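You operate a simulated robot arm through the tools that you are given. There is no shell and no other tool. Be economical: measure what you need, move in short steps, check, and stop when the job is done.

Carry out the task below with a simulated robot arm. There is one attempt and no reset: what you move stays moved.

Task
Decant three pumps of stain gel into the red tin and close it.
Fine: slide the open tin under the spout and back out before the lid goes on.
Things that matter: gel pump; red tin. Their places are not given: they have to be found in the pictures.

The check looks at the end state, three seconds after you hand in, the way a careful person would. Anything else that was tipped, shoved, dropped, spilled or broken makes it a failure. Lids that push on must go on centred and level and be pressed home; caps that screw on are set level and turned clockwise until they are tight.

Robot
A 6-joint arm with a two-finger parallel gripper, fixed in place. Base frame: the origin is at the foot of the arm, x ahead of it, y to its left, z up; the work surface is at about z = 0. Readings come in m, rad, newtons and seconds.
With the tool pointing down near the work surface it reaches from about 0.14 to 0.58 m from the base axis. Its first joint turns from -1.152 to 1.152 rad. Payload 2.1 kg.
The tool frame sits at the grasp point between the pads (the TCP): z along the fingers, y along the line on which they close. The tips reach 0.03 m beyond it. The gripper opens to 0.094 m. The fingers are 0.028 m wide and 0.01 m thick; the gripper's body (0.05 by 0.096 m) begins 0.055 m behind the TCP.
Orientation is that of the tool frame in the base frame, as a unit quaternion [w, x, y, z]. With the fingers straight down and closing along the base's y, the tool's x points along the base's -x, its y along +y and its z along -z.

Tools
- The arm moves only by the tool drive_tool. Its arguments are lists of equal length, an entry for each row: "gripper": the finger opening in m, from 0 to 0.094; "offset": the shift along the base's x, y, z in units of 30 mm (1.0 is 30 mm), a list of three; "rotation": the turn, a rotation vector about the base's x, y, z in units of 4 degrees (1.0 is 4 degrees), a list of three. In form: {"gripper": [gripper, ...], "offset": [[x, y, z], ...], "rotation": [[rx, ry, rz], ...]}. A call has 1 to 8 rows; each row shifts and turns the commanded pose from where the row before left it. A call with a number of a shift or a turn outside -1 to 1 is refused whole. Each row takes 0.2 s and may step no farther than 0.05 m and 0.15 rad from the row before; otherwise, or with a gripper value out of range, the whole call is refused. A pose out of reach is approached as far as the arm can. The call stops where the force on the tool passes 90 N (or 10 N more than at its start, if that is more) or the arm is blocked; 0.2 s more then pass. The fingers move at their own pace (about 0.072 m/s each) and stop on an object; they squeeze with about 24 N. The grip force told is the motor's: it shows also when the fingers shut on nothing. Time passes only in rows, and 0.2 s behind the last, so rows that do not move let the fingers close. It gives the time, the measured TCP pose, the force on the tool (base axes), the opening and the grip force at its end, in the units of the frame above (readings bear some noise), with the torque about the TCP (base axes, N m) and any sound that the robot's microphone picked up.
- Cameras (640 x 400 px; columns grow to the right, rows downward): "scene" is fixed at [0.0642, -0.3716, 0.495]; the picture's right is [0.73, -0.68, 0.00], its down [-0.32, -0.34, -0.89] and it looks along [0.61, 0.65, -0.46] (base axes); focal length 293 px, centre (320, 200). "wrist" rides on the gripper at [0.076, 0.014, -0.102] in the tool frame; the picture's right is [-0.18, 0.98, 0.00], its down [-0.75, -0.14, -0.64] and it looks along [-0.63, -0.12, 0.77] (tool axes); focal length 243 px, centre (320, 200).
- snapshot(camera): a new picture of that camera. No time passes.
- locate(camera, pixels): there is no depth. For up to 12 entries [column, row, z] of the newest picture of that camera ("zoom" is the newest enlarged one), the place [x, y] in the base frame at which the ray of that pixel passes the height z, good to about 0.003 m. No time passes.
- enlarge(camera, box): a new picture of the part [left, top, right, bottom] of that camera's present view, enlarged. No time passes.
- hand_in(): hands the job in; it is judged then, once.

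Go step by step. Measure first, check grasps and placings, and put right what went wrong. The budget is 80 turns and 46 pictures, counting those below and the enlarged ones. Unless the task says otherwise, let go and move clear before handing in, and close with one line.

The tools are called after "Request:" as name(argument=value, ...) on one line, values as JSON. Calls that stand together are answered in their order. drive_tool: Moves the arm, as the interface text tells. Its arguments: {"type":"object","properties":{"gripper":{"type":"array","items":{"type":"number"}},"offset":{"type":"array","items":{"type":"array","items":{"type":"number"}}},"rotation":{"type":"array","items":{"type":"array","items":{"type":"number"}}}},"required":["gripper","offset","rotation"]} The other tools are called the same way: snapshot (camera) takes a picture; locate (camera, pixels) gives the place at which the rays of pixels pass given heights; enlarge (camera, box) takes an enlarged picture of a part of a camera's view; hand_in () hands the job in.

At the start:

```text
time_s: 0.0
ee_pos: [0.2727, 0.0313, 0.3744]
tool_rot: [0.0, -0.001, 1.0, 0.0]
force: [-0.2, -0.6, 0.1]
moment: [-0.01, -0.04, 0.0]
grip_width: 0.0936
grasp_force: 0.0
```

scene: 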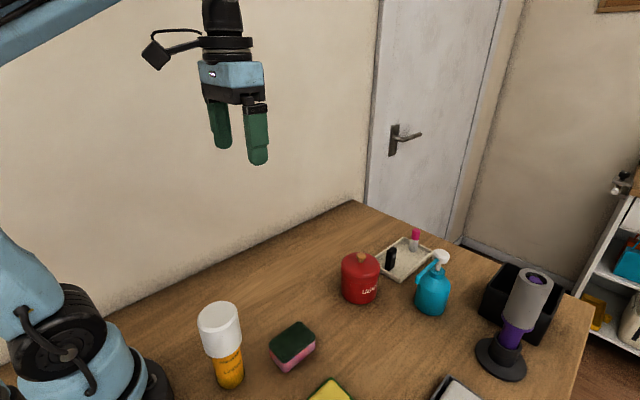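
wrist: 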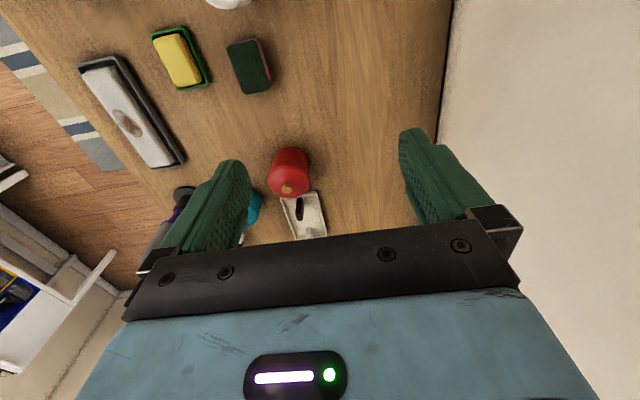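

The scene shows a red tin near (360,278), a teal pump near (433,285) and a purple/grey object near (515,325). I'll enlarge to find out which is which.

Request:
enlarge(camera="scene", box=[320, 210, 480, 330])

Request:
enlarge(camera="scene", box=[420, 240, 600, 400])

Request:
enlarge(camera="wrist", box=[140, 120, 340, 250])

```text
3.33 times, centred on (400, 270) of scene
```

zoom: 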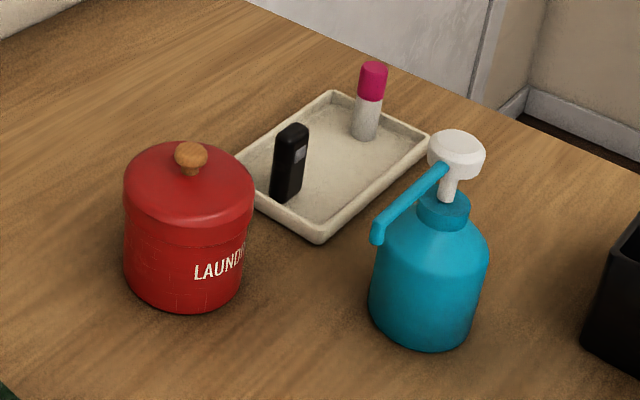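

```text
2.50 times, centred on (510, 320) of scene
```

zoom: 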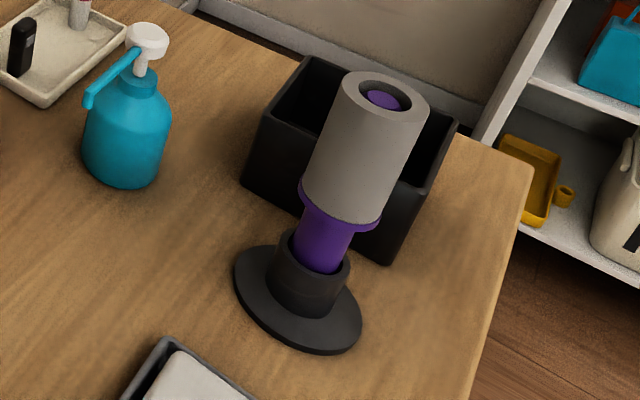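

```text
3.08 times, centred on (240, 185) of wrist
```

zoom: 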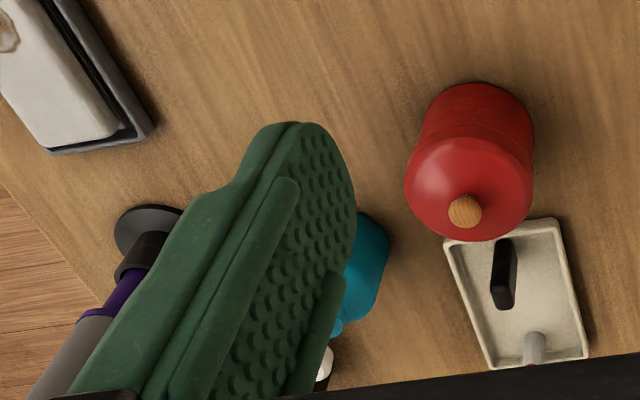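

The tin (with a wooden knob lid) spans scene columns 341–380, and the teal pump has its spout tip near (417,282). I'll locate the bases and key points at several heights.

Request:
locate(camera="scene", pixels=[[359.5, 303, 0], [341.2, 292.5, 0], [376.3, 297, 0], [431.6, 315.7, 0], [415, 303, 0], [447.5, 306, 0], [361, 254, 0.1], [361, 254, 0.12], [441, 252, 0.15], [441, 252, 0.18], [417, 282, 0.08], [417, 282, 0.11]])

Request:
locate(camera="wrist", pixels=[[286, 188, 0.1], [286, 188, 0.12], [291, 148, 0], [242, 228, 0.18]])

```text
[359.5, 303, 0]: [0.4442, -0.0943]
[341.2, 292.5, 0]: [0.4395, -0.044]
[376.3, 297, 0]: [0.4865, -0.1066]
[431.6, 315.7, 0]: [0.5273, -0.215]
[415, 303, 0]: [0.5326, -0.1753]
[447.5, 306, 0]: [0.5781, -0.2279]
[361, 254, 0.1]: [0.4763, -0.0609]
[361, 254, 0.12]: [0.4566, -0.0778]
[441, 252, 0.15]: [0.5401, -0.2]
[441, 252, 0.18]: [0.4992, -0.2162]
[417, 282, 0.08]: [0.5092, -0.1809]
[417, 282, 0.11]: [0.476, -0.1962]
```

```text
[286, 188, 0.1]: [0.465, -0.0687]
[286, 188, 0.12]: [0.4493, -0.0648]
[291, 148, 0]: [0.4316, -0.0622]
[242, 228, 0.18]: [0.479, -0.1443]
```

Tin centre is about (0.467,-0.068), knob top about z 0.10; pump about (0.56,-0.20). I'll move in for a close wrist view to refine spout height.

Request:
drive_tool(gripper=[0.094, 0.094, 0.094, 0.094, 0.094, 0.094], offset=[[0.1, -1, -0.8], [0.1, -1, -0.8], [0.1, -1, -0.8], [0.1, -1, -0.8], [0.1, -1, -0.8], [0.1, -1, -0.8]], rotation=[[0, 0, 0], [0, 0, 0], [0, 0, 0], [0, 0, 0], [0, 0, 0], [0, 0, 0]])

Request:
snapshot(camera="wrist")

```text
time_s: 1.4
ee_pos: [0.291, -0.1461, 0.229]
tool_rot: [0.0, -0.001, 1.0, -0.001]
force: [0.3, 0.3, -0.3]
moment: [-0.01, 0.02, -0.01]
grip_width: 0.0941
grasp_force: 0.0
```

```text
40 pictures are left
```

wrist: 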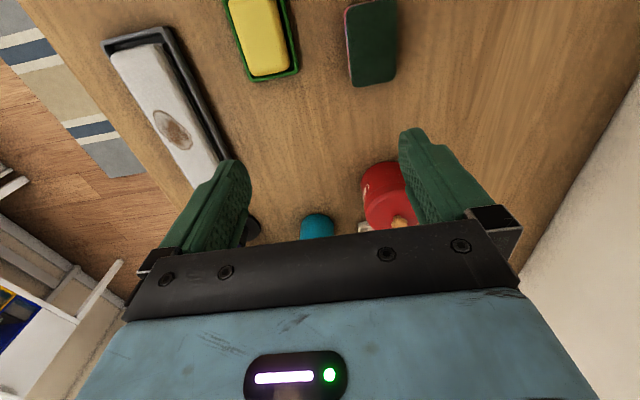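

The gripper body hides rows below ~235, so I'll move up and forward to bring the pump into the visible band.

Request:
drive_tool(gripper=[0.094, 0.094, 0.094, 0.094], offset=[[0.95, -0.3, 0.65], [0.95, -0.3, 0.65], [0.95, -0.3, 0.65], [0.95, -0.3, 0.65]], rotation=[[0, 0, 0], [0, 0, 0], [0, 0, 0], [0, 0, 0]])

Request:
snapshot(camera="wrist")

```text
time_s: 2.4
ee_pos: [0.4036, -0.1827, 0.3083]
tool_rot: [0.0, 0.0, 1.0, 0.0]
force: [0.3, 0.6, -0.3]
moment: [-0.03, 0.01, 0.0]
grip_width: 0.0941
grasp_force: 0.0
```

```text
39 pictures are left
```

wrist: 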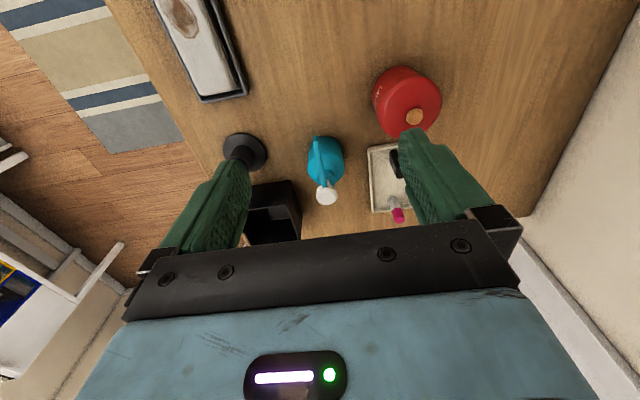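

Request:
enlarge(camera="wrist", box=[240, 50, 450, 240])

Request:
enlarge(camera="wrist", box=[280, 120, 380, 220])

```text
2.11 times, centred on (345, 145) of wrist
```

zoom: 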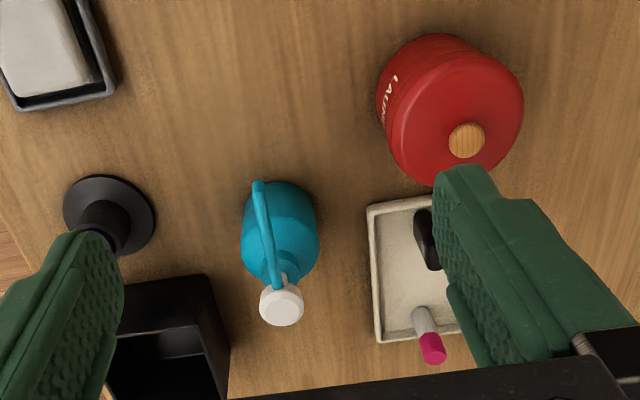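

```text
4.00 times, centred on (330, 170) of wrist
```

zoom: 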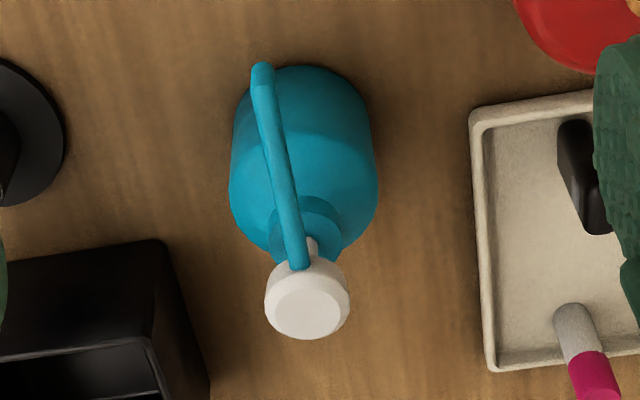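

Head top is at zoom (307,312), spout tip at (262,75). I'll triangulate against the scene picture.

Request:
locate(camera="zoom", pixels=[[307, 312, 0.12], [307, 312, 0.14], [307, 312, 0.16], [262, 72, 0.06], [262, 72, 0.08], [262, 72, 0.1], [262, 72, 0.12], [325, 66, 0], [232, 130, 0], [375, 130, 0], [297, 262, 0.14]])

Request:
locate(camera="scene", pixels=[[441, 254, 0.12], [441, 254, 0.14], [441, 254, 0.16], [417, 281, 0.06], [417, 281, 0.08], [417, 281, 0.1], [417, 281, 0.12]])

```text
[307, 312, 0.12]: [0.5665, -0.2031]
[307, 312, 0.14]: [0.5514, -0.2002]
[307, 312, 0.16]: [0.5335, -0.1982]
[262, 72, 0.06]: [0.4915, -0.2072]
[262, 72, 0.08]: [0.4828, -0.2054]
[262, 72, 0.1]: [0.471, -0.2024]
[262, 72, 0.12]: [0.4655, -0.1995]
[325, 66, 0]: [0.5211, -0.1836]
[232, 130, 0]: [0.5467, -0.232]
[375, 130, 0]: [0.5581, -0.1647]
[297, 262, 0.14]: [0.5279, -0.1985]
```

```text
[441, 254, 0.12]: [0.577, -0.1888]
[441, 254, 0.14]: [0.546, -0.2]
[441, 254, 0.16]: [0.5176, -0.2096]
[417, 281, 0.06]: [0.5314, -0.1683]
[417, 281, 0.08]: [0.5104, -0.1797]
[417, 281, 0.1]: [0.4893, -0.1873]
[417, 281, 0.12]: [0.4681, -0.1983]
```

Triangulated: head top (0.55,-0.20,0.14), spout tip near (0.466,-0.199,0.12), pointing to -x. Next I measure the tin's lid seam and the neighbouring objects.

Request:
enlarge(camera="scene", box=[325, 240, 405, 310])

Request:
snapshot(camera="scene")

Request:
locate(camera="wrist", pixels=[[414.8, 116.6, 0.1], [414.8, 116.6, 0.12], [372, 100, 0.08], [442, 100, 0.08], [405, 67, 0], [368, 148, 0], [374, 211, 0], [205, 100, 0], [247, 90, 0], [268, 150, 0]])

Request:
locate(camera="scene", pixels=[[361, 254, 0.09], [361, 254, 0.11], [270, 350, 0.02], [292, 372, 0], [316, 350, 0], [332, 378, 0.02], [399, 282, 0], [376, 258, 0], [480, 365, 0], [245, 380, 0], [452, 378, 0], [310, 390, 0]])

```text
5.71 times, centred on (365, 275) of scene
```

zoom: 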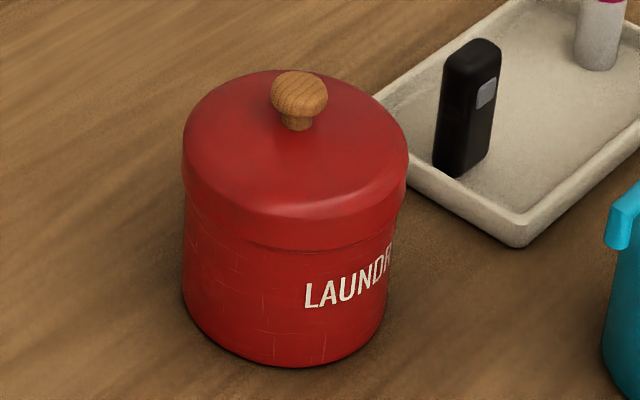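

```text
35 pictures are left
```

scene: 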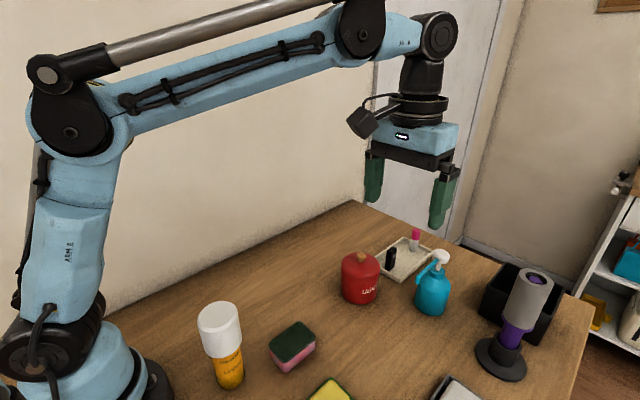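

```text
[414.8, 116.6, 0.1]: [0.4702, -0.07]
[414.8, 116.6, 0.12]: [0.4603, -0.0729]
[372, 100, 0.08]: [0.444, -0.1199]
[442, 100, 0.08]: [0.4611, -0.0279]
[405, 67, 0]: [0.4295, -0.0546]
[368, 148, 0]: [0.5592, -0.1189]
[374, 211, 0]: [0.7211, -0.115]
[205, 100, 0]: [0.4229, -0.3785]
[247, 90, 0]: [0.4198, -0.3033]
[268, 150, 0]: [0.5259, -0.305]
```

```text
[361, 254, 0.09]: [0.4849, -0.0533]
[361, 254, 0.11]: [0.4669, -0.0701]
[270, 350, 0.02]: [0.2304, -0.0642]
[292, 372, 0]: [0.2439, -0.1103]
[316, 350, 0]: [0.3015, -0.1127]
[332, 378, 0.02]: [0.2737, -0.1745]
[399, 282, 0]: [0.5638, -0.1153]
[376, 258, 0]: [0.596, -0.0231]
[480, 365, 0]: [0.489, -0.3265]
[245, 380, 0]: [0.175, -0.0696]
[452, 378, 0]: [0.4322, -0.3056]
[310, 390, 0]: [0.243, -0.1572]
```

The tray is clear of the path (x>0.56); the tin's knob is near (0.466,-0.070), top about 0.105. I'll hover above the knob and check alignment in the wrist view.

Request:
drive_tool(gripper=[0.06, 0.06, 0.06, 0.06, 0.06, 0.06], offset=[[0.416, 0.752, -0.9], [0.416, 0.752, -0.9], [0.416, 0.752, -0.9], [0.416, 0.752, -0.9], [0.416, 0.752, -0.9], [0, 0, 0]], rotation=[[0, 0, 0], [0, 0, 0], [0, 0, 0], [0, 0, 0], [0, 0, 0], [0, 0, 0]])

Request:
snapshot(camera="wrist")

Request:
locate(camera="wrist", pixels=[[320, 150, 0.1], [320, 170, 0.1]])

```text
time_s: 3.8
ee_pos: [0.4659, -0.0708, 0.1748]
tool_rot: [0.0, 0.0, 1.0, 0.0]
force: [-0.2, -0.2, 1.2]
moment: [0.0, 0.02, 0.03]
grip_width: 0.0601
grasp_force: 0.0
```

```text
34 pictures are left
```

wrist: 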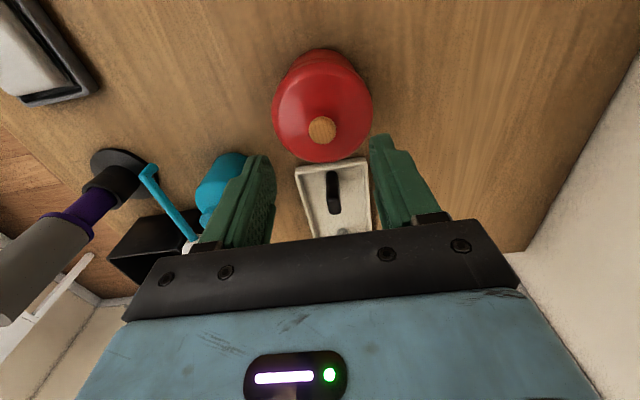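

```text
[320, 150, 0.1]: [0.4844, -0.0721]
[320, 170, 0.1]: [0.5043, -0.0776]
```

Knob centre is at wrist pixel (322,129). Locating it and lid outline (271–372, top 162).

Request:
enlarge(camera="wrist", box=[250, 40, 410, 170])

Request:
locate(camera="wrist", pixels=[[322, 129, 0.095], [322, 129, 0.1], [322, 129, 0.105], [272, 110, 0.065], [372, 110, 0.065], [322, 163, 0.07]])

```text
3.08 times, centred on (330, 105) of wrist
```

zoom: 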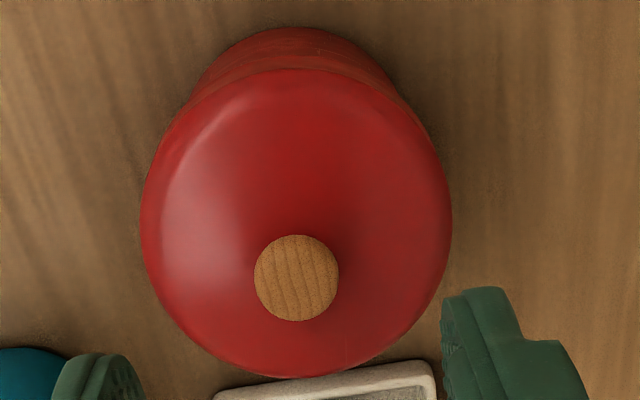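

```text
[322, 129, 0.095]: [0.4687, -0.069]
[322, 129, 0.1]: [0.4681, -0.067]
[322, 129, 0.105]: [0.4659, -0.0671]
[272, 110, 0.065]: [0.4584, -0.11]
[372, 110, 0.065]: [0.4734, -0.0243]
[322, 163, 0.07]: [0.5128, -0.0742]
```

Knob centre (0.467,-0.068) matches the TCP within 3 mm. Lowering gently with 0.04 opening, watching force.

Request:
drive_tool(gripper=[0.045, 0.045, 0.045, 0.045], offset=[[0.03, 0.08, -0.6], [0, 0, -0.6], [0, 0, -0.55], [0, 0, -0.1]], rotation=[[0, 0, 0], [0, 0, 0], [0, 0, 0], [0, 0, 0]])

Request:
snapshot(camera="wrist")

Request:
enlarge(camera="scene", box=[325, 220, 415, 310])

```text
time_s: 4.8
ee_pos: [0.4687, -0.0678, 0.1179]
tool_rot: [0.0, -0.002, 1.0, 0.0]
force: [0.3, 0.0, 0.5]
moment: [0.01, 0.03, 0.02]
grip_width: 0.0449
grasp_force: 0.1
```

```text
32 pictures are left
```

wrist: 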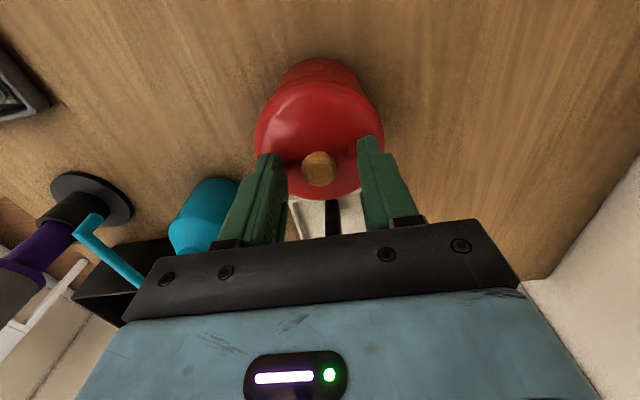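

```text
4.44 times, centred on (370, 265) of scene
```

zoom: 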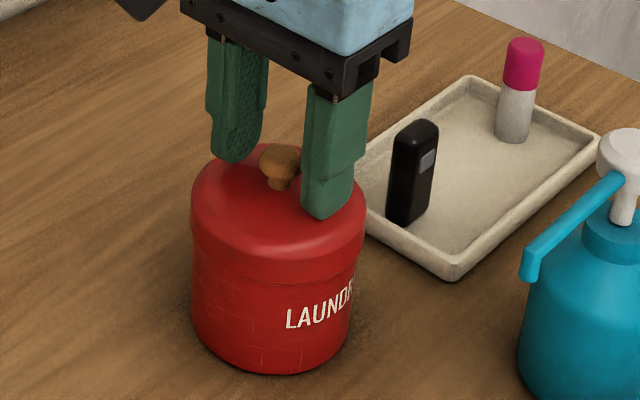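

Knob lies between the fingertips at wrist (319,168). I'll lower 3 mm more and close.

Request:
drive_tool(gripper=[0.045, 0.0, 0.0, 0.0, 0.0], offset=[[0, 0, -0.1], [0, 0, 0], [0, 0, 0], [0, 0, 0], [0, 0, 0]], rotation=[[0, 0, 0], [0, 0, 0], [0, 0, 0], [0, 0, 0], [0, 0, 0]])

Request:
enlarge(camera="scene", box=[325, 220, 415, 310])

```text
time_s: 6.0
ee_pos: [0.4679, -0.0688, 0.1165]
tool_rot: [0.001, 0.0, 1.0, 0.0]
force: [-0.6, -2.3, 43.1]
moment: [-0.13, -0.02, 0.04]
grip_width: 0.0423
grasp_force: 24.0
```

```text
4.44 times, centred on (370, 265) of scene
```

zoom: 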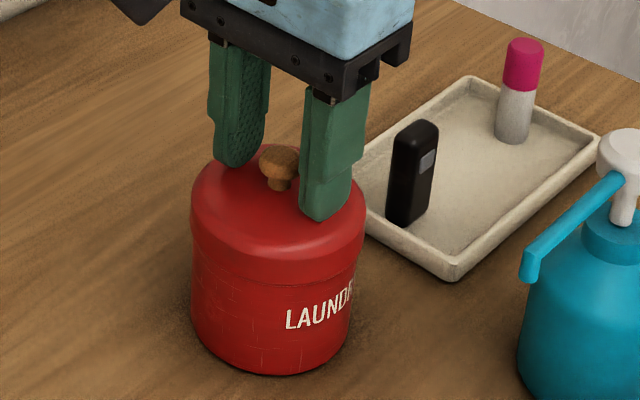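

Fingertips are pressing on the lid dome (43 N), so its top is at about z 0.087. I'll raise 5 mm and close.

Request:
drive_tool(gripper=[0.045, 0.045, 0.0, 0.0, 0.0, 0.0], offset=[[0, 0, 0.13], [0, 0, 0], [0, 0, 0], [0, 0, 0], [0, 0, 0], [0, 0, 0]], rotation=[[0, 0, 0], [0, 0, 0], [0, 0, 0], [0, 0, 0], [0, 0, 0], [0, 0, 0]])

Request:
enlarge(camera="scene", box=[325, 220, 415, 310])

```text
time_s: 7.4
ee_pos: [0.468, -0.0681, 0.1189]
tool_rot: [0.0, -0.001, 1.0, -0.001]
force: [0.1, 0.1, -0.6]
moment: [0.04, 0.0, 0.01]
grip_width: 0.0197
grasp_force: 23.5
heard: snap
```

```text
4.44 times, centred on (370, 265) of scene
```

zoom: 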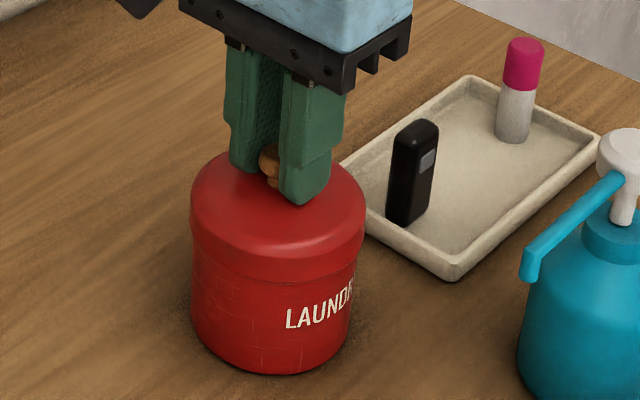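

Gripped the knob (0.0197 m opening), and a "snap" was heard. Now pulling up slowly.

Request:
drive_tool(gripper=[0.0, 0.0, 0.0, 0.0], offset=[[0, 0, 0.1], [0, 0, 0.1], [0, 0, 0.15], [0, 0, 0]], rotation=[[0, 0, 0], [0, 0, 0], [0, 0, 0], [0, 0, 0]])

Request:
enlarge(camera="scene", box=[325, 220, 415, 310])

```text
time_s: 8.4
ee_pos: [0.468, -0.0696, 0.1289]
tool_rot: [0.0, -0.001, 1.0, 0.0]
force: [0.6, -0.1, 0.5]
moment: [0.0, -0.02, -0.01]
grip_width: 0.0195
grasp_force: 24.1
```

```text
4.44 times, centred on (370, 265) of scene
```

zoom: 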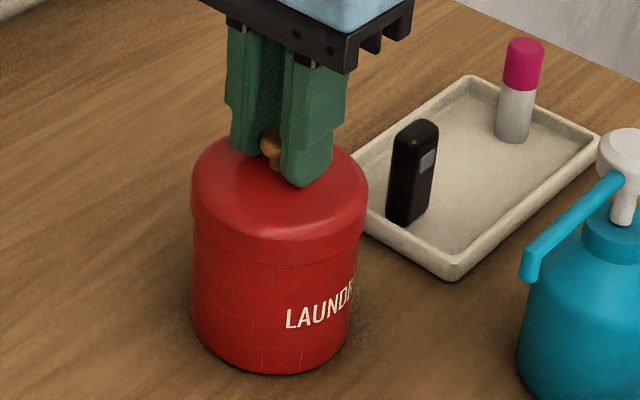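

The lid lifts off cleanly while the tin stays. I'll raise it and carry it to the free area near (0.40, 0.10).

Request:
drive_tool(gripper=[0.0, 0.0, 0.0, 0.0, 0.0, 0.0, 0.0, 0.0], offset=[[0, 0, 0.7], [0, 0, 0.9], [-0.35, 0.8, 0.3], [-0.4, 0.95, 0], [-0.4, 0.95, 0], [-0.4, 0.95, 0], [-0.4, 0.95, 0], [-0.4, 0.95, 0]], rotation=[[0, 0, 0], [0, 0, 0], [0, 0, 0], [0, 0, 0], [0, 0, 0], [0, 0, 0], [0, 0, 0], [0, 0, 0]])

Request:
snapshot(camera="scene")

Request:
snapshot(camera="wrist")

```text
time_s: 10.2
ee_pos: [0.3958, 0.1002, 0.187]
tool_rot: [0.0, 0.0, 1.0, 0.0]
force: [-0.9, 0.1, -0.1]
moment: [0.0, 0.01, 0.02]
grip_width: 0.02
grasp_force: 24.0
```

```text
27 pictures are left
```

scene: 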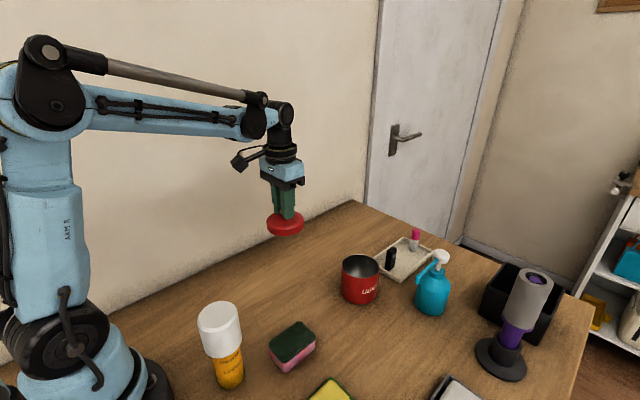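

```text
26 pictures are left
```

wrist: 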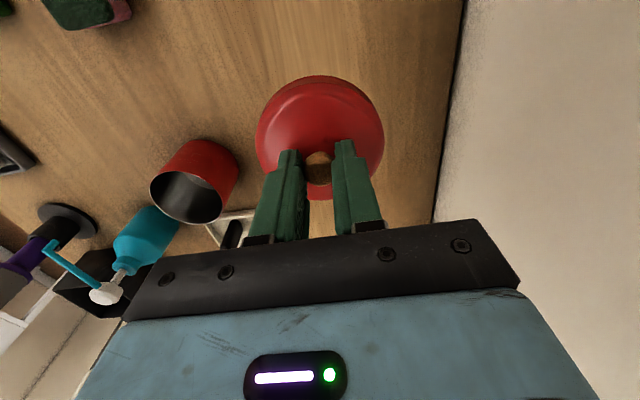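

The lid is held level and the tin is open. I'll lower the lid towards the table, finishing in small steps.

Request:
drive_tool(gripper=[0.0, 0.0, 0.0, 0.0, 0.0, 0.0], offset=[[0, 0, -0.9], [0, 0, -0.9], [0, 0, -0.9], [0, 0, -0.7], [0, 0, -0.3], [0, 0, 0]], rotation=[[0, 0, 0], [0, 0, 0], [0, 0, 0], [0, 0, 0], [0, 0, 0], [0, 0, 0]])

Request:
enlarge(camera="scene", box=[240, 180, 400, 310])

```text
time_s: 11.6
ee_pos: [0.3965, 0.0974, 0.0745]
tool_rot: [-0.001, -0.001, 1.0, 0.0]
force: [0.8, 0.1, -0.6]
moment: [-0.02, 0.0, 0.0]
grip_width: 0.0197
grasp_force: 24.2
```

```text
3.08 times, centred on (320, 245) of scene
```

zoom: 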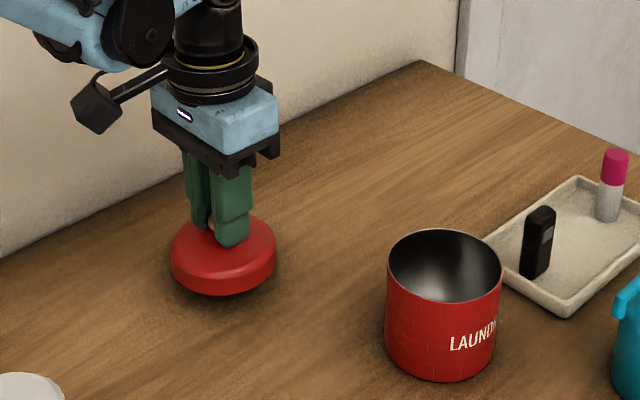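

The lid is about 1–2 cm above the table. Lowering further in small steps until contact.

Request:
drive_tool(gripper=[0.0, 0.0, 0.0, 0.0], offset=[[0, 0, -0.15], [0, 0, -0.1], [0, 0, -0.07], [0, 0, 0]], rotation=[[0, 0, 0], [0, 0, 0], [0, 0, 0], [0, 0, 0]])

```text
time_s: 12.6
ee_pos: [0.3976, 0.098, 0.0654]
tool_rot: [0.0, 0.0, 1.0, 0.0]
force: [-0.5, 0.3, -0.9]
moment: [-0.03, -0.01, 0.04]
grip_width: 0.02
grasp_force: 24.2
```

Request:
drive_tool(gripper=[0.0, 0.0, 0.0], offset=[[0, 0, -0.1], [0, 0, -0.07], [0, 0, 0]], rotation=[[0, 0, 0], [0, 0, 0], [0, 0, 0]])

Request:
enlarge(camera="scene", box=[240, 180, 400, 310])

```text
time_s: 13.4
ee_pos: [0.398, 0.0989, 0.0608]
tool_rot: [0.0, 0.0, 1.0, 0.0]
force: [1.5, 0.4, -0.6]
moment: [0.01, 0.01, -0.01]
grip_width: 0.0199
grasp_force: 24.2
```

```text
3.08 times, centred on (320, 245) of scene
```

zoom: 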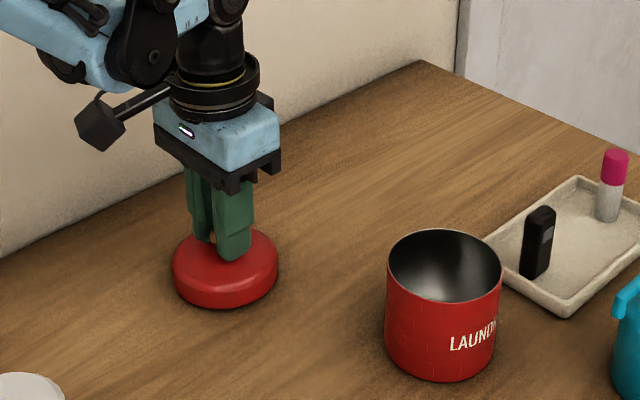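

Nearly down but no contact force yet; lowering a bit more.

Request:
drive_tool(gripper=[0.0, 0.0, 0.0], offset=[[0, 0, -0.06], [0, 0, -0.05], [0, 0, 0]], rotation=[[0, 0, 0], [0, 0, 0], [0, 0, 0]])

```text
time_s: 14.2
ee_pos: [0.3971, 0.0971, 0.0572]
tool_rot: [0.0, -0.001, 1.0, 0.0]
force: [0.0, 0.1, -0.1]
moment: [0.04, 0.0, 0.0]
grip_width: 0.02
grasp_force: 24.1
```

Request:
drive_tool(gripper=[0.0, 0.0, 0.0], offset=[[0, 0, -0.06], [0, 0, -0.06], [0, 0, 0]], rotation=[[0, 0, 0], [0, 0, 0], [0, 0, 0]])

Request:
enlarge(camera="scene", box=[260, 210, 330, 265])

```text
time_s: 15.0
ee_pos: [0.3968, 0.0992, 0.0532]
tool_rot: [-0.001, -0.001, 1.0, 0.0]
force: [0.2, -0.8, 0.2]
moment: [0.01, 0.03, 0.0]
grip_width: 0.0198
grasp_force: 24.1
```

```text
7.27 times, centred on (295, 238) of scene
```

zoom: 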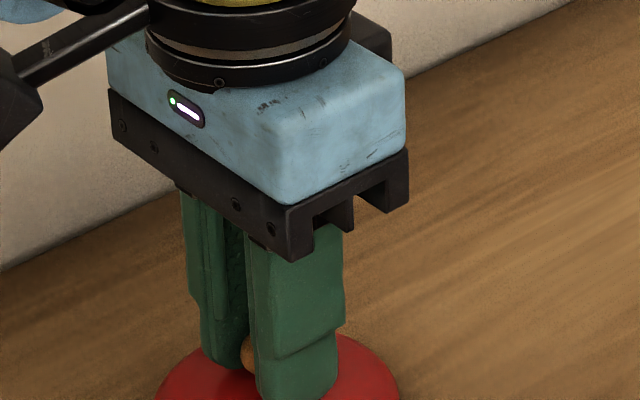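

That crop missed the lid rim; still no contact. Continuing in 2 mm steps.

Request:
drive_tool(gripper=[0.0, 0.0, 0.0], offset=[[0, 0, -0.05], [0, 0, -0.05], [0, 0, 0]], rotation=[[0, 0, 0], [0, 0, 0], [0, 0, 0]])

Request:
enlarge(camera="scene", box=[240, 210, 330, 280])

```text
time_s: 15.8
ee_pos: [0.3974, 0.0984, 0.0493]
tool_rot: [0.0, -0.001, 1.0, 0.0]
force: [0.4, 0.0, -0.5]
moment: [0.0, 0.01, 0.0]
grip_width: 0.0199
grasp_force: 23.8
```

```text
5.71 times, centred on (285, 245) of scene
```

zoom: 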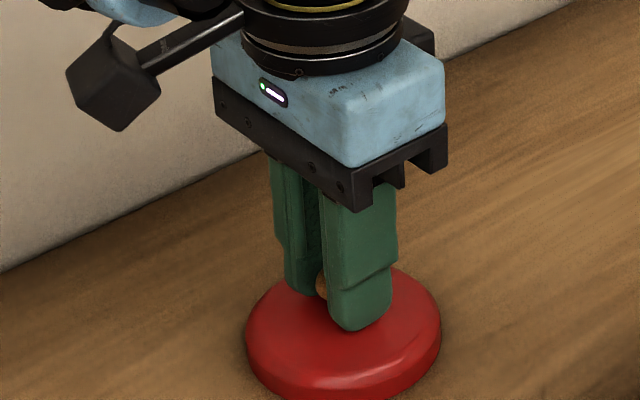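

Tip height is now about 0.019, roughly the lid's own thickness, so contact is imminent.

Request:
drive_tool(gripper=[0.0, 0.0, 0.0], offset=[[0, 0, -0.035], [0, 0, -0.035], [0, 0, 0]], rotation=[[0, 0, 0], [0, 0, 0], [0, 0, 0]])

```text
time_s: 16.6
ee_pos: [0.3986, 0.0977, 0.0482]
tool_rot: [0.001, 0.0, 1.0, 0.0]
force: [0.6, -0.4, -0.3]
moment: [-0.01, -0.02, 0.01]
grip_width: 0.0198
grasp_force: 24.3
```

Request:
drive_tool(gripper=[0.0, 0.0, 0.0], offset=[[0, 0, -0.04], [0, 0, -0.04], [0, 0, 0]], rotation=[[0, 0, 0], [0, 0, 0], [0, 0, 0]])

```text
time_s: 17.4
ee_pos: [0.3978, 0.0997, 0.0472]
tool_rot: [0.0, 0.0, 1.0, 0.001]
force: [-0.6, 0.7, -0.9]
moment: [0.0, 0.0, 0.02]
grip_width: 0.0199
grasp_force: 24.0
```

Request:
drive_tool(gripper=[0.0, 0.0, 0.0], offset=[[0, 0, -0.04], [0, 0, -0.04], [0, 0, 0]], rotation=[[0, 0, 0], [0, 0, 0], [0, 0, 0]])

Request:
enlarge(camera="scene", box=[240, 210, 330, 280])

```text
time_s: 18.2
ee_pos: [0.3977, 0.0976, 0.0436]
tool_rot: [0.0, -0.001, 1.0, -0.001]
force: [-0.3, 0.4, 0.1]
moment: [0.03, -0.04, 0.05]
grip_width: 0.02
grasp_force: 23.9
```

```text
5.71 times, centred on (285, 245) of scene
```

zoom: 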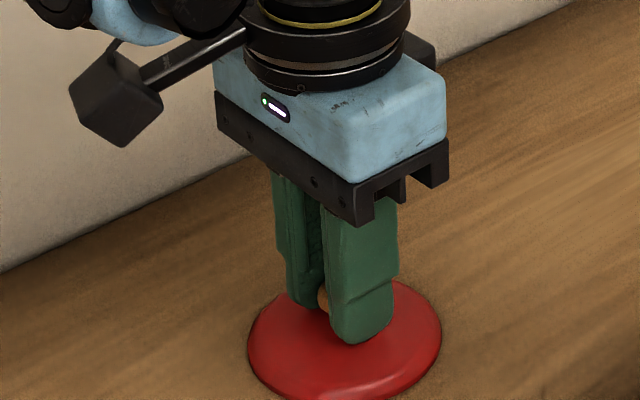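

The visible skirt of the lid seems to have shrunk between pictures, with no force reading; I need to check whether the lid already sits at the table plane.

Request:
enlarge(camera="scene", box=[240, 230, 330, 300])

Request:
locate(camera="scene", pixels=[[289, 280, 0], [289, 280, 0.01], [289, 280, 0.02]])

```text
5.71 times, centred on (285, 265) of scene
```

zoom: 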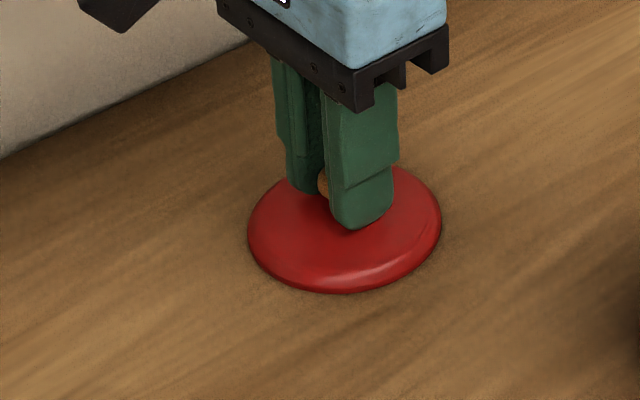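

```text
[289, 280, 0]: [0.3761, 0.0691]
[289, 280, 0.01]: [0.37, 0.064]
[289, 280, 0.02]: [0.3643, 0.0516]
```

The lid has sunk into the table surface visually (held parts show no contact force), so its true resting height is TCP ≈ 0.064. I'll raise to ~0.066 before releasing.

Request:
drive_tool(gripper=[0.0, 0.0, 0.0], offset=[[0, 0, 0.4], [0, 0, 0.36], [0, 0, 0]], rotation=[[0, 0, 0], [0, 0, 0], [0, 0, 0]])

Request:
enlarge(camera="scene", box=[240, 230, 330, 300])

```text
time_s: 19.0
ee_pos: [0.3981, 0.0991, 0.0674]
tool_rot: [0.001, -0.002, 1.0, 0.0]
force: [-0.1, 0.1, -1.1]
moment: [0.0, 0.0, 0.0]
grip_width: 0.0199
grasp_force: 24.1
```

```text
5.71 times, centred on (285, 265) of scene
```

zoom: 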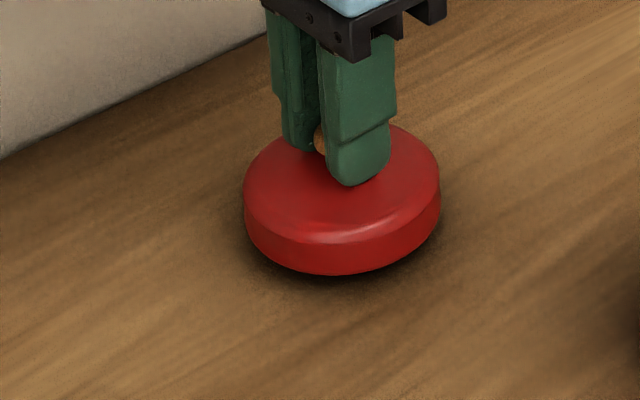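

The lid hovers about 4 mm (front rim at scene (289,278)). I'll lower 3 mm, release, and rise.

Request:
drive_tool(gripper=[0.0, 0.03, 0.045, 0.045, 0.045, 0.045], offset=[[0, 0, -0.1], [0, 0, 0], [0, 0, 0], [0, 0, 0], [0, 0, 0.4], [0, 0, 0.9]], rotation=[[0, 0, 0], [0, 0, 0], [0, 0, 0], [0, 0, 0], [0, 0, 0], [0, 0, 0]])

Request:
enlarge(camera="scene", box=[240, 220, 400, 310])

```text
time_s: 20.4
ee_pos: [0.3983, 0.0972, 0.1033]
tool_rot: [0.0, -0.002, 1.0, 0.0]
force: [-0.9, -0.5, 0.0]
moment: [0.01, -0.01, 0.01]
grip_width: 0.0454
grasp_force: 0.1
```

```text
4.00 times, centred on (320, 265) of scene
```

zoom: 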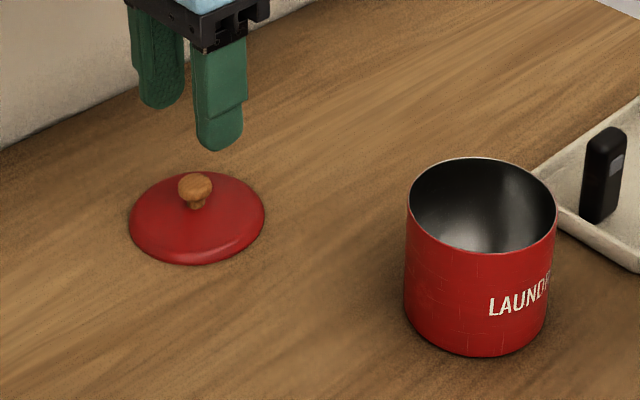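

The lid rests level on the table. Now I'll tilt the gripper 45° outward (so the hand stays clear of the spout) while moving in front of the tin.

Request:
drive_tool(gripper=[0.094, 0.094, 0.094, 0.094, 0.094, 0.094, 0.094, 0.094], offset=[[0, 0, 0.9], [-0.1, -0.2, 0.9], [-0.2, -0.8, 0.5], [-0.2, -0.9, 0], [-0.2, -0.9, 0], [-0.1, -0.9, 0], [0, -0.9, 0], [0, -0.9, 0]], rotation=[[0, -1, 0], [0, -1, 0], [0, -1, 0], [0, -1, 0], [0, -1, 0], [0, -1, 0], [0, -1, 0], [0, -1, 0]])

Request:
drive_tool(gripper=[0.094, 0.094, 0.094, 0.094], offset=[[0, 0, -0.2], [0, 0, -0.2], [0, 0, -0.2], [0, 0, 0]], rotation=[[0, -1, 0], [0, -1, 0], [0, -1, 0], [0, -0.25, 0]])

Request:
snapshot(camera="scene")

Request:
snapshot(camera="wrist")

```text
time_s: 22.2
ee_pos: [0.374, -0.065, 0.1713]
tool_rot: [0.277, -0.001, 0.961, 0.0]
force: [0.4, -0.2, 0.6]
moment: [0.02, -0.03, 0.01]
grip_width: 0.0937
grasp_force: 0.0
```

```text
time_s: 23.2
ee_pos: [0.3737, -0.0665, 0.1539]
tool_rot: [0.383, -0.001, 0.924, 0.0]
force: [-0.7, 0.7, 0.4]
moment: [0.02, 0.0, 0.02]
grip_width: 0.0941
grasp_force: 0.2
```

```text
17 pictures are left
```

scene: 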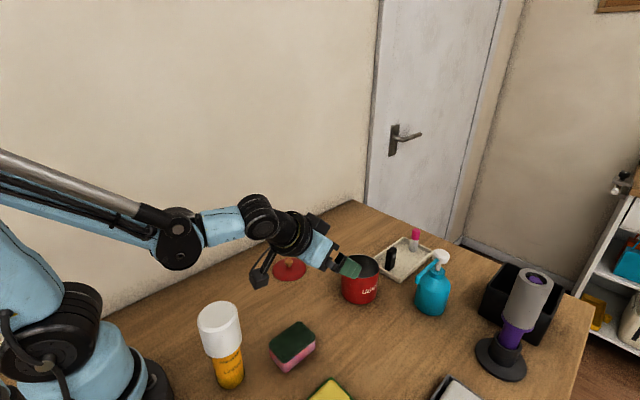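

```text
16 pictures are left
```

wrist: 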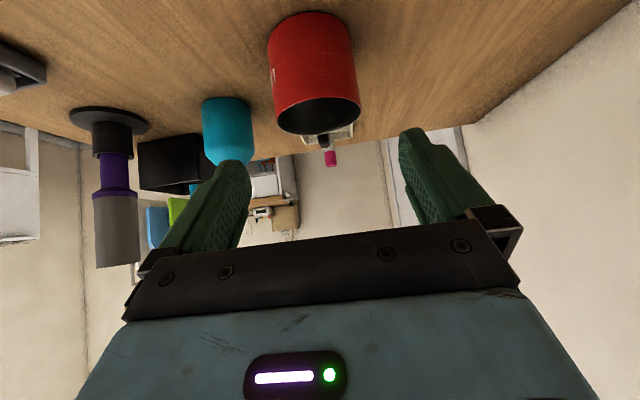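

The 45° tilt worked and the tin sits between the fingers. Verifying tin sides from wrist pixels (274,108),(360,103) and base top edge (308,12).

Request:
locate(camera="wrist", pixels=[[274, 110, 0.07], [360, 104, 0.07], [308, 12, 0], [322, 135, 0.07], [318, 95, 0.07], [322, 135, 0.065], [204, 110, 0.0], [252, 105, 0.0]])

```text
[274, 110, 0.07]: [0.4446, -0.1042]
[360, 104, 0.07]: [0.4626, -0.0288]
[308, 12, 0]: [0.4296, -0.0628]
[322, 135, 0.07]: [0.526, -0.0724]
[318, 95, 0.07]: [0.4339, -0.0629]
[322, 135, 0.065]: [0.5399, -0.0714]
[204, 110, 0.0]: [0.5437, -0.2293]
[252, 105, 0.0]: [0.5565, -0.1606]
```

Tin centre is about (0.468,-0.067), diameter 0.078, matching TCP y. Sliding the open fingers around its sides.

Request:
drive_tool(gripper=[0.094, 0.094, 0.094, 0.094, 0.094, 0.094], offset=[[0.69, 0, -0.69], [0.69, 0, -0.69], [0.69, 0, -0.69], [0.69, 0, -0.69], [0, 0, -0.55], [0, 0, 0]], rotation=[[0, 0, 0], [0, 0, 0], [0, 0, 0], [0, 0, 0], [0, 0, 0], [0, 0, 0]])

Request:
enlarge(camera="scene", box=[280, 210, 460, 320])

```text
time_s: 24.6
ee_pos: [0.4568, -0.0667, 0.0544]
tool_rot: [0.383, -0.001, 0.924, 0.0]
force: [0.5, -0.7, -0.6]
moment: [-0.03, 0.0, 0.01]
grip_width: 0.0941
grasp_force: 0.0
```

```text
3.56 times, centred on (370, 265) of scene
```

zoom: 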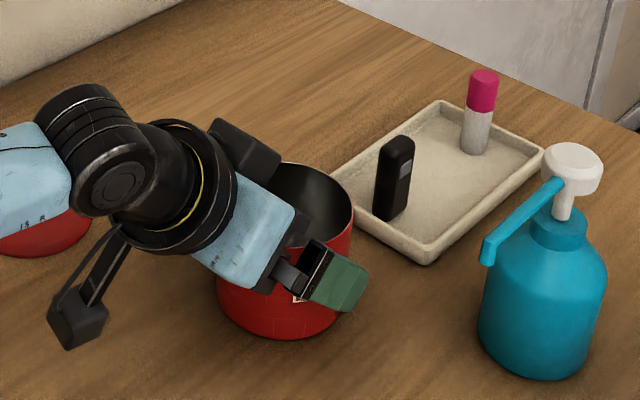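

Fingers straddle the tin below the rim. Closing.

Request:
drive_tool(gripper=[0.07, 0.07, 0.07, 0.07], offset=[[0, 0, 0], [0, 0, 0], [0, 0, 0], [0, 0, 0]], rotation=[[0, 0, 0], [0, 0, 0], [0, 0, 0], [0, 0, 0]])

```text
time_s: 25.6
ee_pos: [0.4565, -0.0669, 0.0531]
tool_rot: [0.382, -0.001, 0.924, 0.0]
force: [0.1, -0.1, -0.5]
moment: [0.01, 0.0, -0.01]
grip_width: 0.0835
grasp_force: 24.3
```

Gripped at 0.0835 m (tin diameter ~0.083). Backing off 5 cm, then sliding across to y ≈ -0.199, before pushing forward under the spout.

Request:
drive_tool(gripper=[0.07, 0.07, 0.07, 0.07, 0.07, 0.07, 0.07, 0.07], offset=[[-0.9, 0, 0.03], [-0.9, 0, 0], [0, -0.88, 0], [0, -0.88, 0], [0, -0.88, 0], [0, -0.88, 0], [0, -0.88, 0], [0, 0, 0]], rotation=[[0, 0, 0], [0, 0, 0], [0, 0, 0], [0, 0, 0], [0, 0, 0], [0, 0, 0], [0, 0, 0], [0, 0, 0]])

Request:
snapshot(camera="wrist")

Request:
enlarge(camera="scene", box=[320, 230, 480, 350])

```text
time_s: 27.4
ee_pos: [0.4043, -0.198, 0.0546]
tool_rot: [0.382, -0.001, 0.924, 0.0]
force: [-0.6, 0.0, 0.4]
moment: [0.01, 0.03, -0.01]
grip_width: 0.083
grasp_force: 23.7
```

```text
14 pictures are left
```

wrist: 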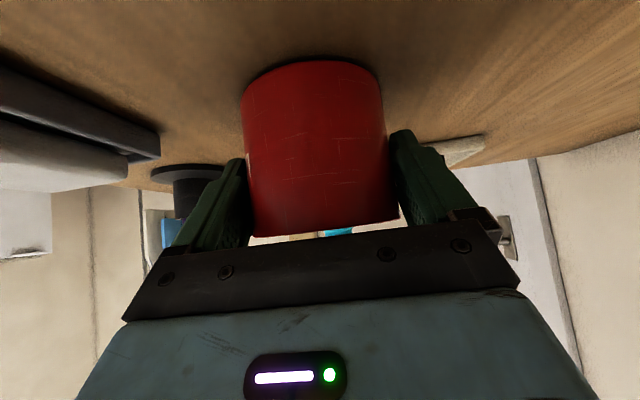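

```text
3.33 times, centred on (400, 290) of scene
```

zoom: 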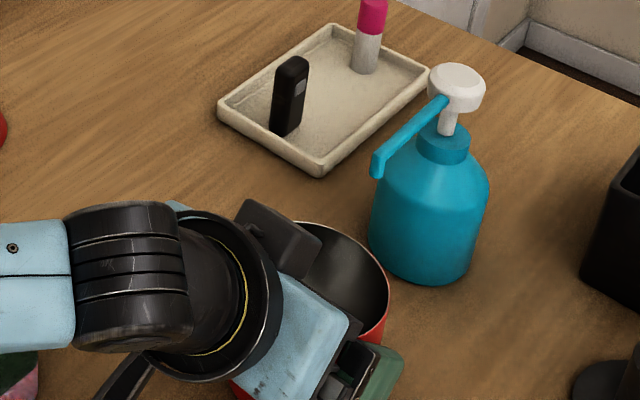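

The tin follows and is held upright, with the spout ahead of it. Pushing forward 48 mm under the spout.

Request:
drive_tool(gripper=[0.07, 0.07, 0.07, 0.07], offset=[[0.6, 0, 0], [0.6, 0, 0], [0.4, 0, 0], [0, 0, 0]], rotation=[[0, 0, 0], [0, 0, 0], [0, 0, 0], [0, 0, 0]])

Request:
enlarge(camera="scene", box=[340, 230, 480, 330])

```text
time_s: 28.4
ee_pos: [0.4506, -0.1974, 0.0557]
tool_rot: [0.383, -0.001, 0.924, 0.001]
force: [0.1, -0.2, -0.2]
moment: [-0.01, 0.04, -0.01]
grip_width: 0.083
grasp_force: 24.0
```

```text
4.00 times, centred on (410, 280) of scene
```

zoom: 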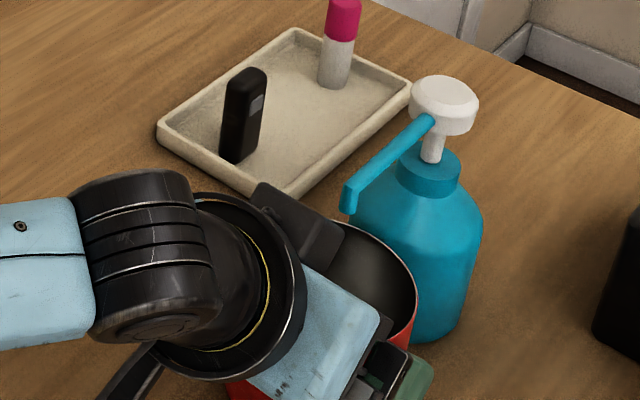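

By projection the spout tip (350,205 in zoom) drops to about (350,265), well inside the tin. Releasing and backing off along the tool axis.

Request:
drive_tool(gripper=[0.07, 0.094, 0.094, 0.094, 0.094, 0.094, 0.094, 0.094], offset=[[0, 0, -0.03], [0, 0, 0], [0, 0, 0], [0, 0, 0], [-0.69, 0, 0.69], [-0.69, 0, 0.69], [-0.69, 0, 0.69], [-0.69, 0, 0.9]], rotation=[[0, 0, 0], [0, 0, 0], [0, 0, 0], [0, 0, 0], [0, 0, 0], [0, 0, 0], [0, 0, 0], [0, 0, 0]])

Request:
snapshot(camera="wrist")

```text
time_s: 30.2
ee_pos: [0.3684, -0.1997, 0.1428]
tool_rot: [0.383, -0.001, 0.924, 0.0]
force: [-0.3, 0.1, 0.0]
moment: [0.01, -0.02, 0.0]
grip_width: 0.0941
grasp_force: 0.0
```

```text
11 pictures are left
```

wrist: 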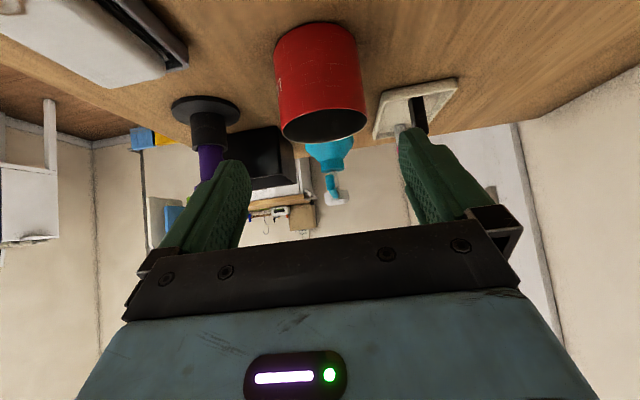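

The tin stands alone under the spout (wrist (320,80) with the spout behind at (330,180)). Now closing fingers, straightening to ~13° tilt, and moving above the pump head.

Request:
drive_tool(gripper=[0.0, 0.0, 0.0, 0.0, 0.0, 0.0, 0.0, 0.0], offset=[[0, 0, 0.95], [0.6, 0, 0.95], [0.9, 0, 0.9], [0.9, 0, 0], [0.9, 0, 0], [0.9, 0, 0], [0.9, 0, 0], [0.9, 0, 0]], rotation=[[0, 1, 0], [0, 1, 0], [0, 1, 0], [0, 1, 0], [0, 1, 0], [0, 1, 0], [0, 1, 0], [0, 1, 0]])

Request:
snapshot(camera="wrist")

```text
time_s: 32.0
ee_pos: [0.5469, -0.1975, 0.2285]
tool_rot: [0.112, 0.0, 0.994, 0.0]
force: [0.8, 0.4, 0.0]
moment: [-0.02, 0.02, 0.01]
grip_width: 0.0001
grasp_force: 24.4
```

```text
10 pictures are left
```

wrist: 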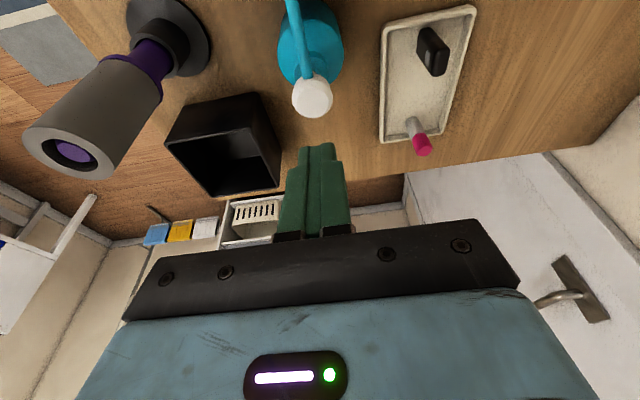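

Request:
locate(camera="wrist", pixels=[[312, 98, 0.13], [312, 98, 0.14], [312, 98, 0.15], [292, 98, 0.14], [333, 98, 0.14], [294, 5, 0.12], [311, 117, 0.135]])

```text
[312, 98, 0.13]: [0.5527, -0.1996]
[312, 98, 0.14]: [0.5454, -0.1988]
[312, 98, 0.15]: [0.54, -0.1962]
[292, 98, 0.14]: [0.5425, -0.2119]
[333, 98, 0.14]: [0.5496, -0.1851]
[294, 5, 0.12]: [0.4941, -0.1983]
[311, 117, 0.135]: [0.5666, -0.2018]
```

Head centre is about (0.549,-0.199), top z ≈ 0.14; tip is nearly over it. Descending to just above it, then gently to contact.

Request:
drive_tool(gripper=[0.0, 0.0, 0.0, 0.0, 0.0], offset=[[0.1, -0.04, -0.6], [0, 0, -0.6], [0, 0, -0.4], [0, 0, -0.1], [0, 0, 0]], rotation=[[0, 0, 0], [0, 0, 0], [0, 0, 0], [0, 0, 0], [0, 0, 0]])

Request:
enlarge(camera="scene", box=[340, 210, 480, 320])

```text
time_s: 33.2
ee_pos: [0.5509, -0.1987, 0.1783]
tool_rot: [0.113, 0.001, 0.994, 0.0]
force: [-0.4, 0.6, -0.3]
moment: [-0.04, 0.01, -0.02]
grip_width: 0.0002
grasp_force: 23.7
```

```text
3.64 times, centred on (410, 265) of scene
```

zoom: 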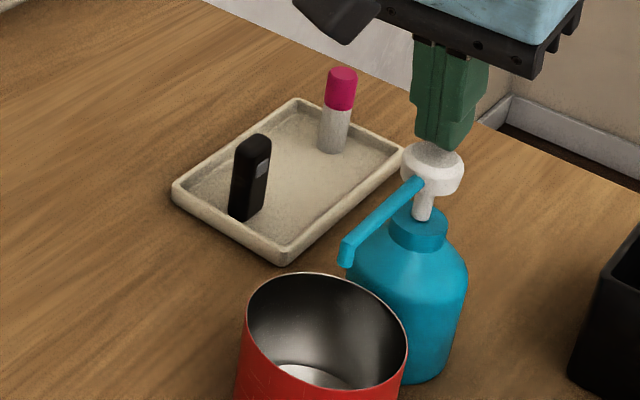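

The tin opening is under the spout and the fingertips are just above the head. Pressing in small steps for the first stroke.

Request:
drive_tool(gripper=[0.0, 0.0, 0.0, 0.0, 0.0], offset=[[0, 0, -0.1], [0, 0, -0.1], [0, 0, -0.1], [0, 0, -0.1], [0, 0, 0]], rotation=[[0, 0, 0], [0, 0, 0], [0, 0, 0], [0, 0, 0], [0, 0, 0]])

```text
time_s: 34.4
ee_pos: [0.5517, -0.2, 0.1644]
tool_rot: [0.114, -0.001, 0.993, 0.0]
force: [2.8, 1.0, 7.7]
moment: [0.04, -0.06, -0.02]
grip_width: 0.0001
grasp_force: 23.5
```

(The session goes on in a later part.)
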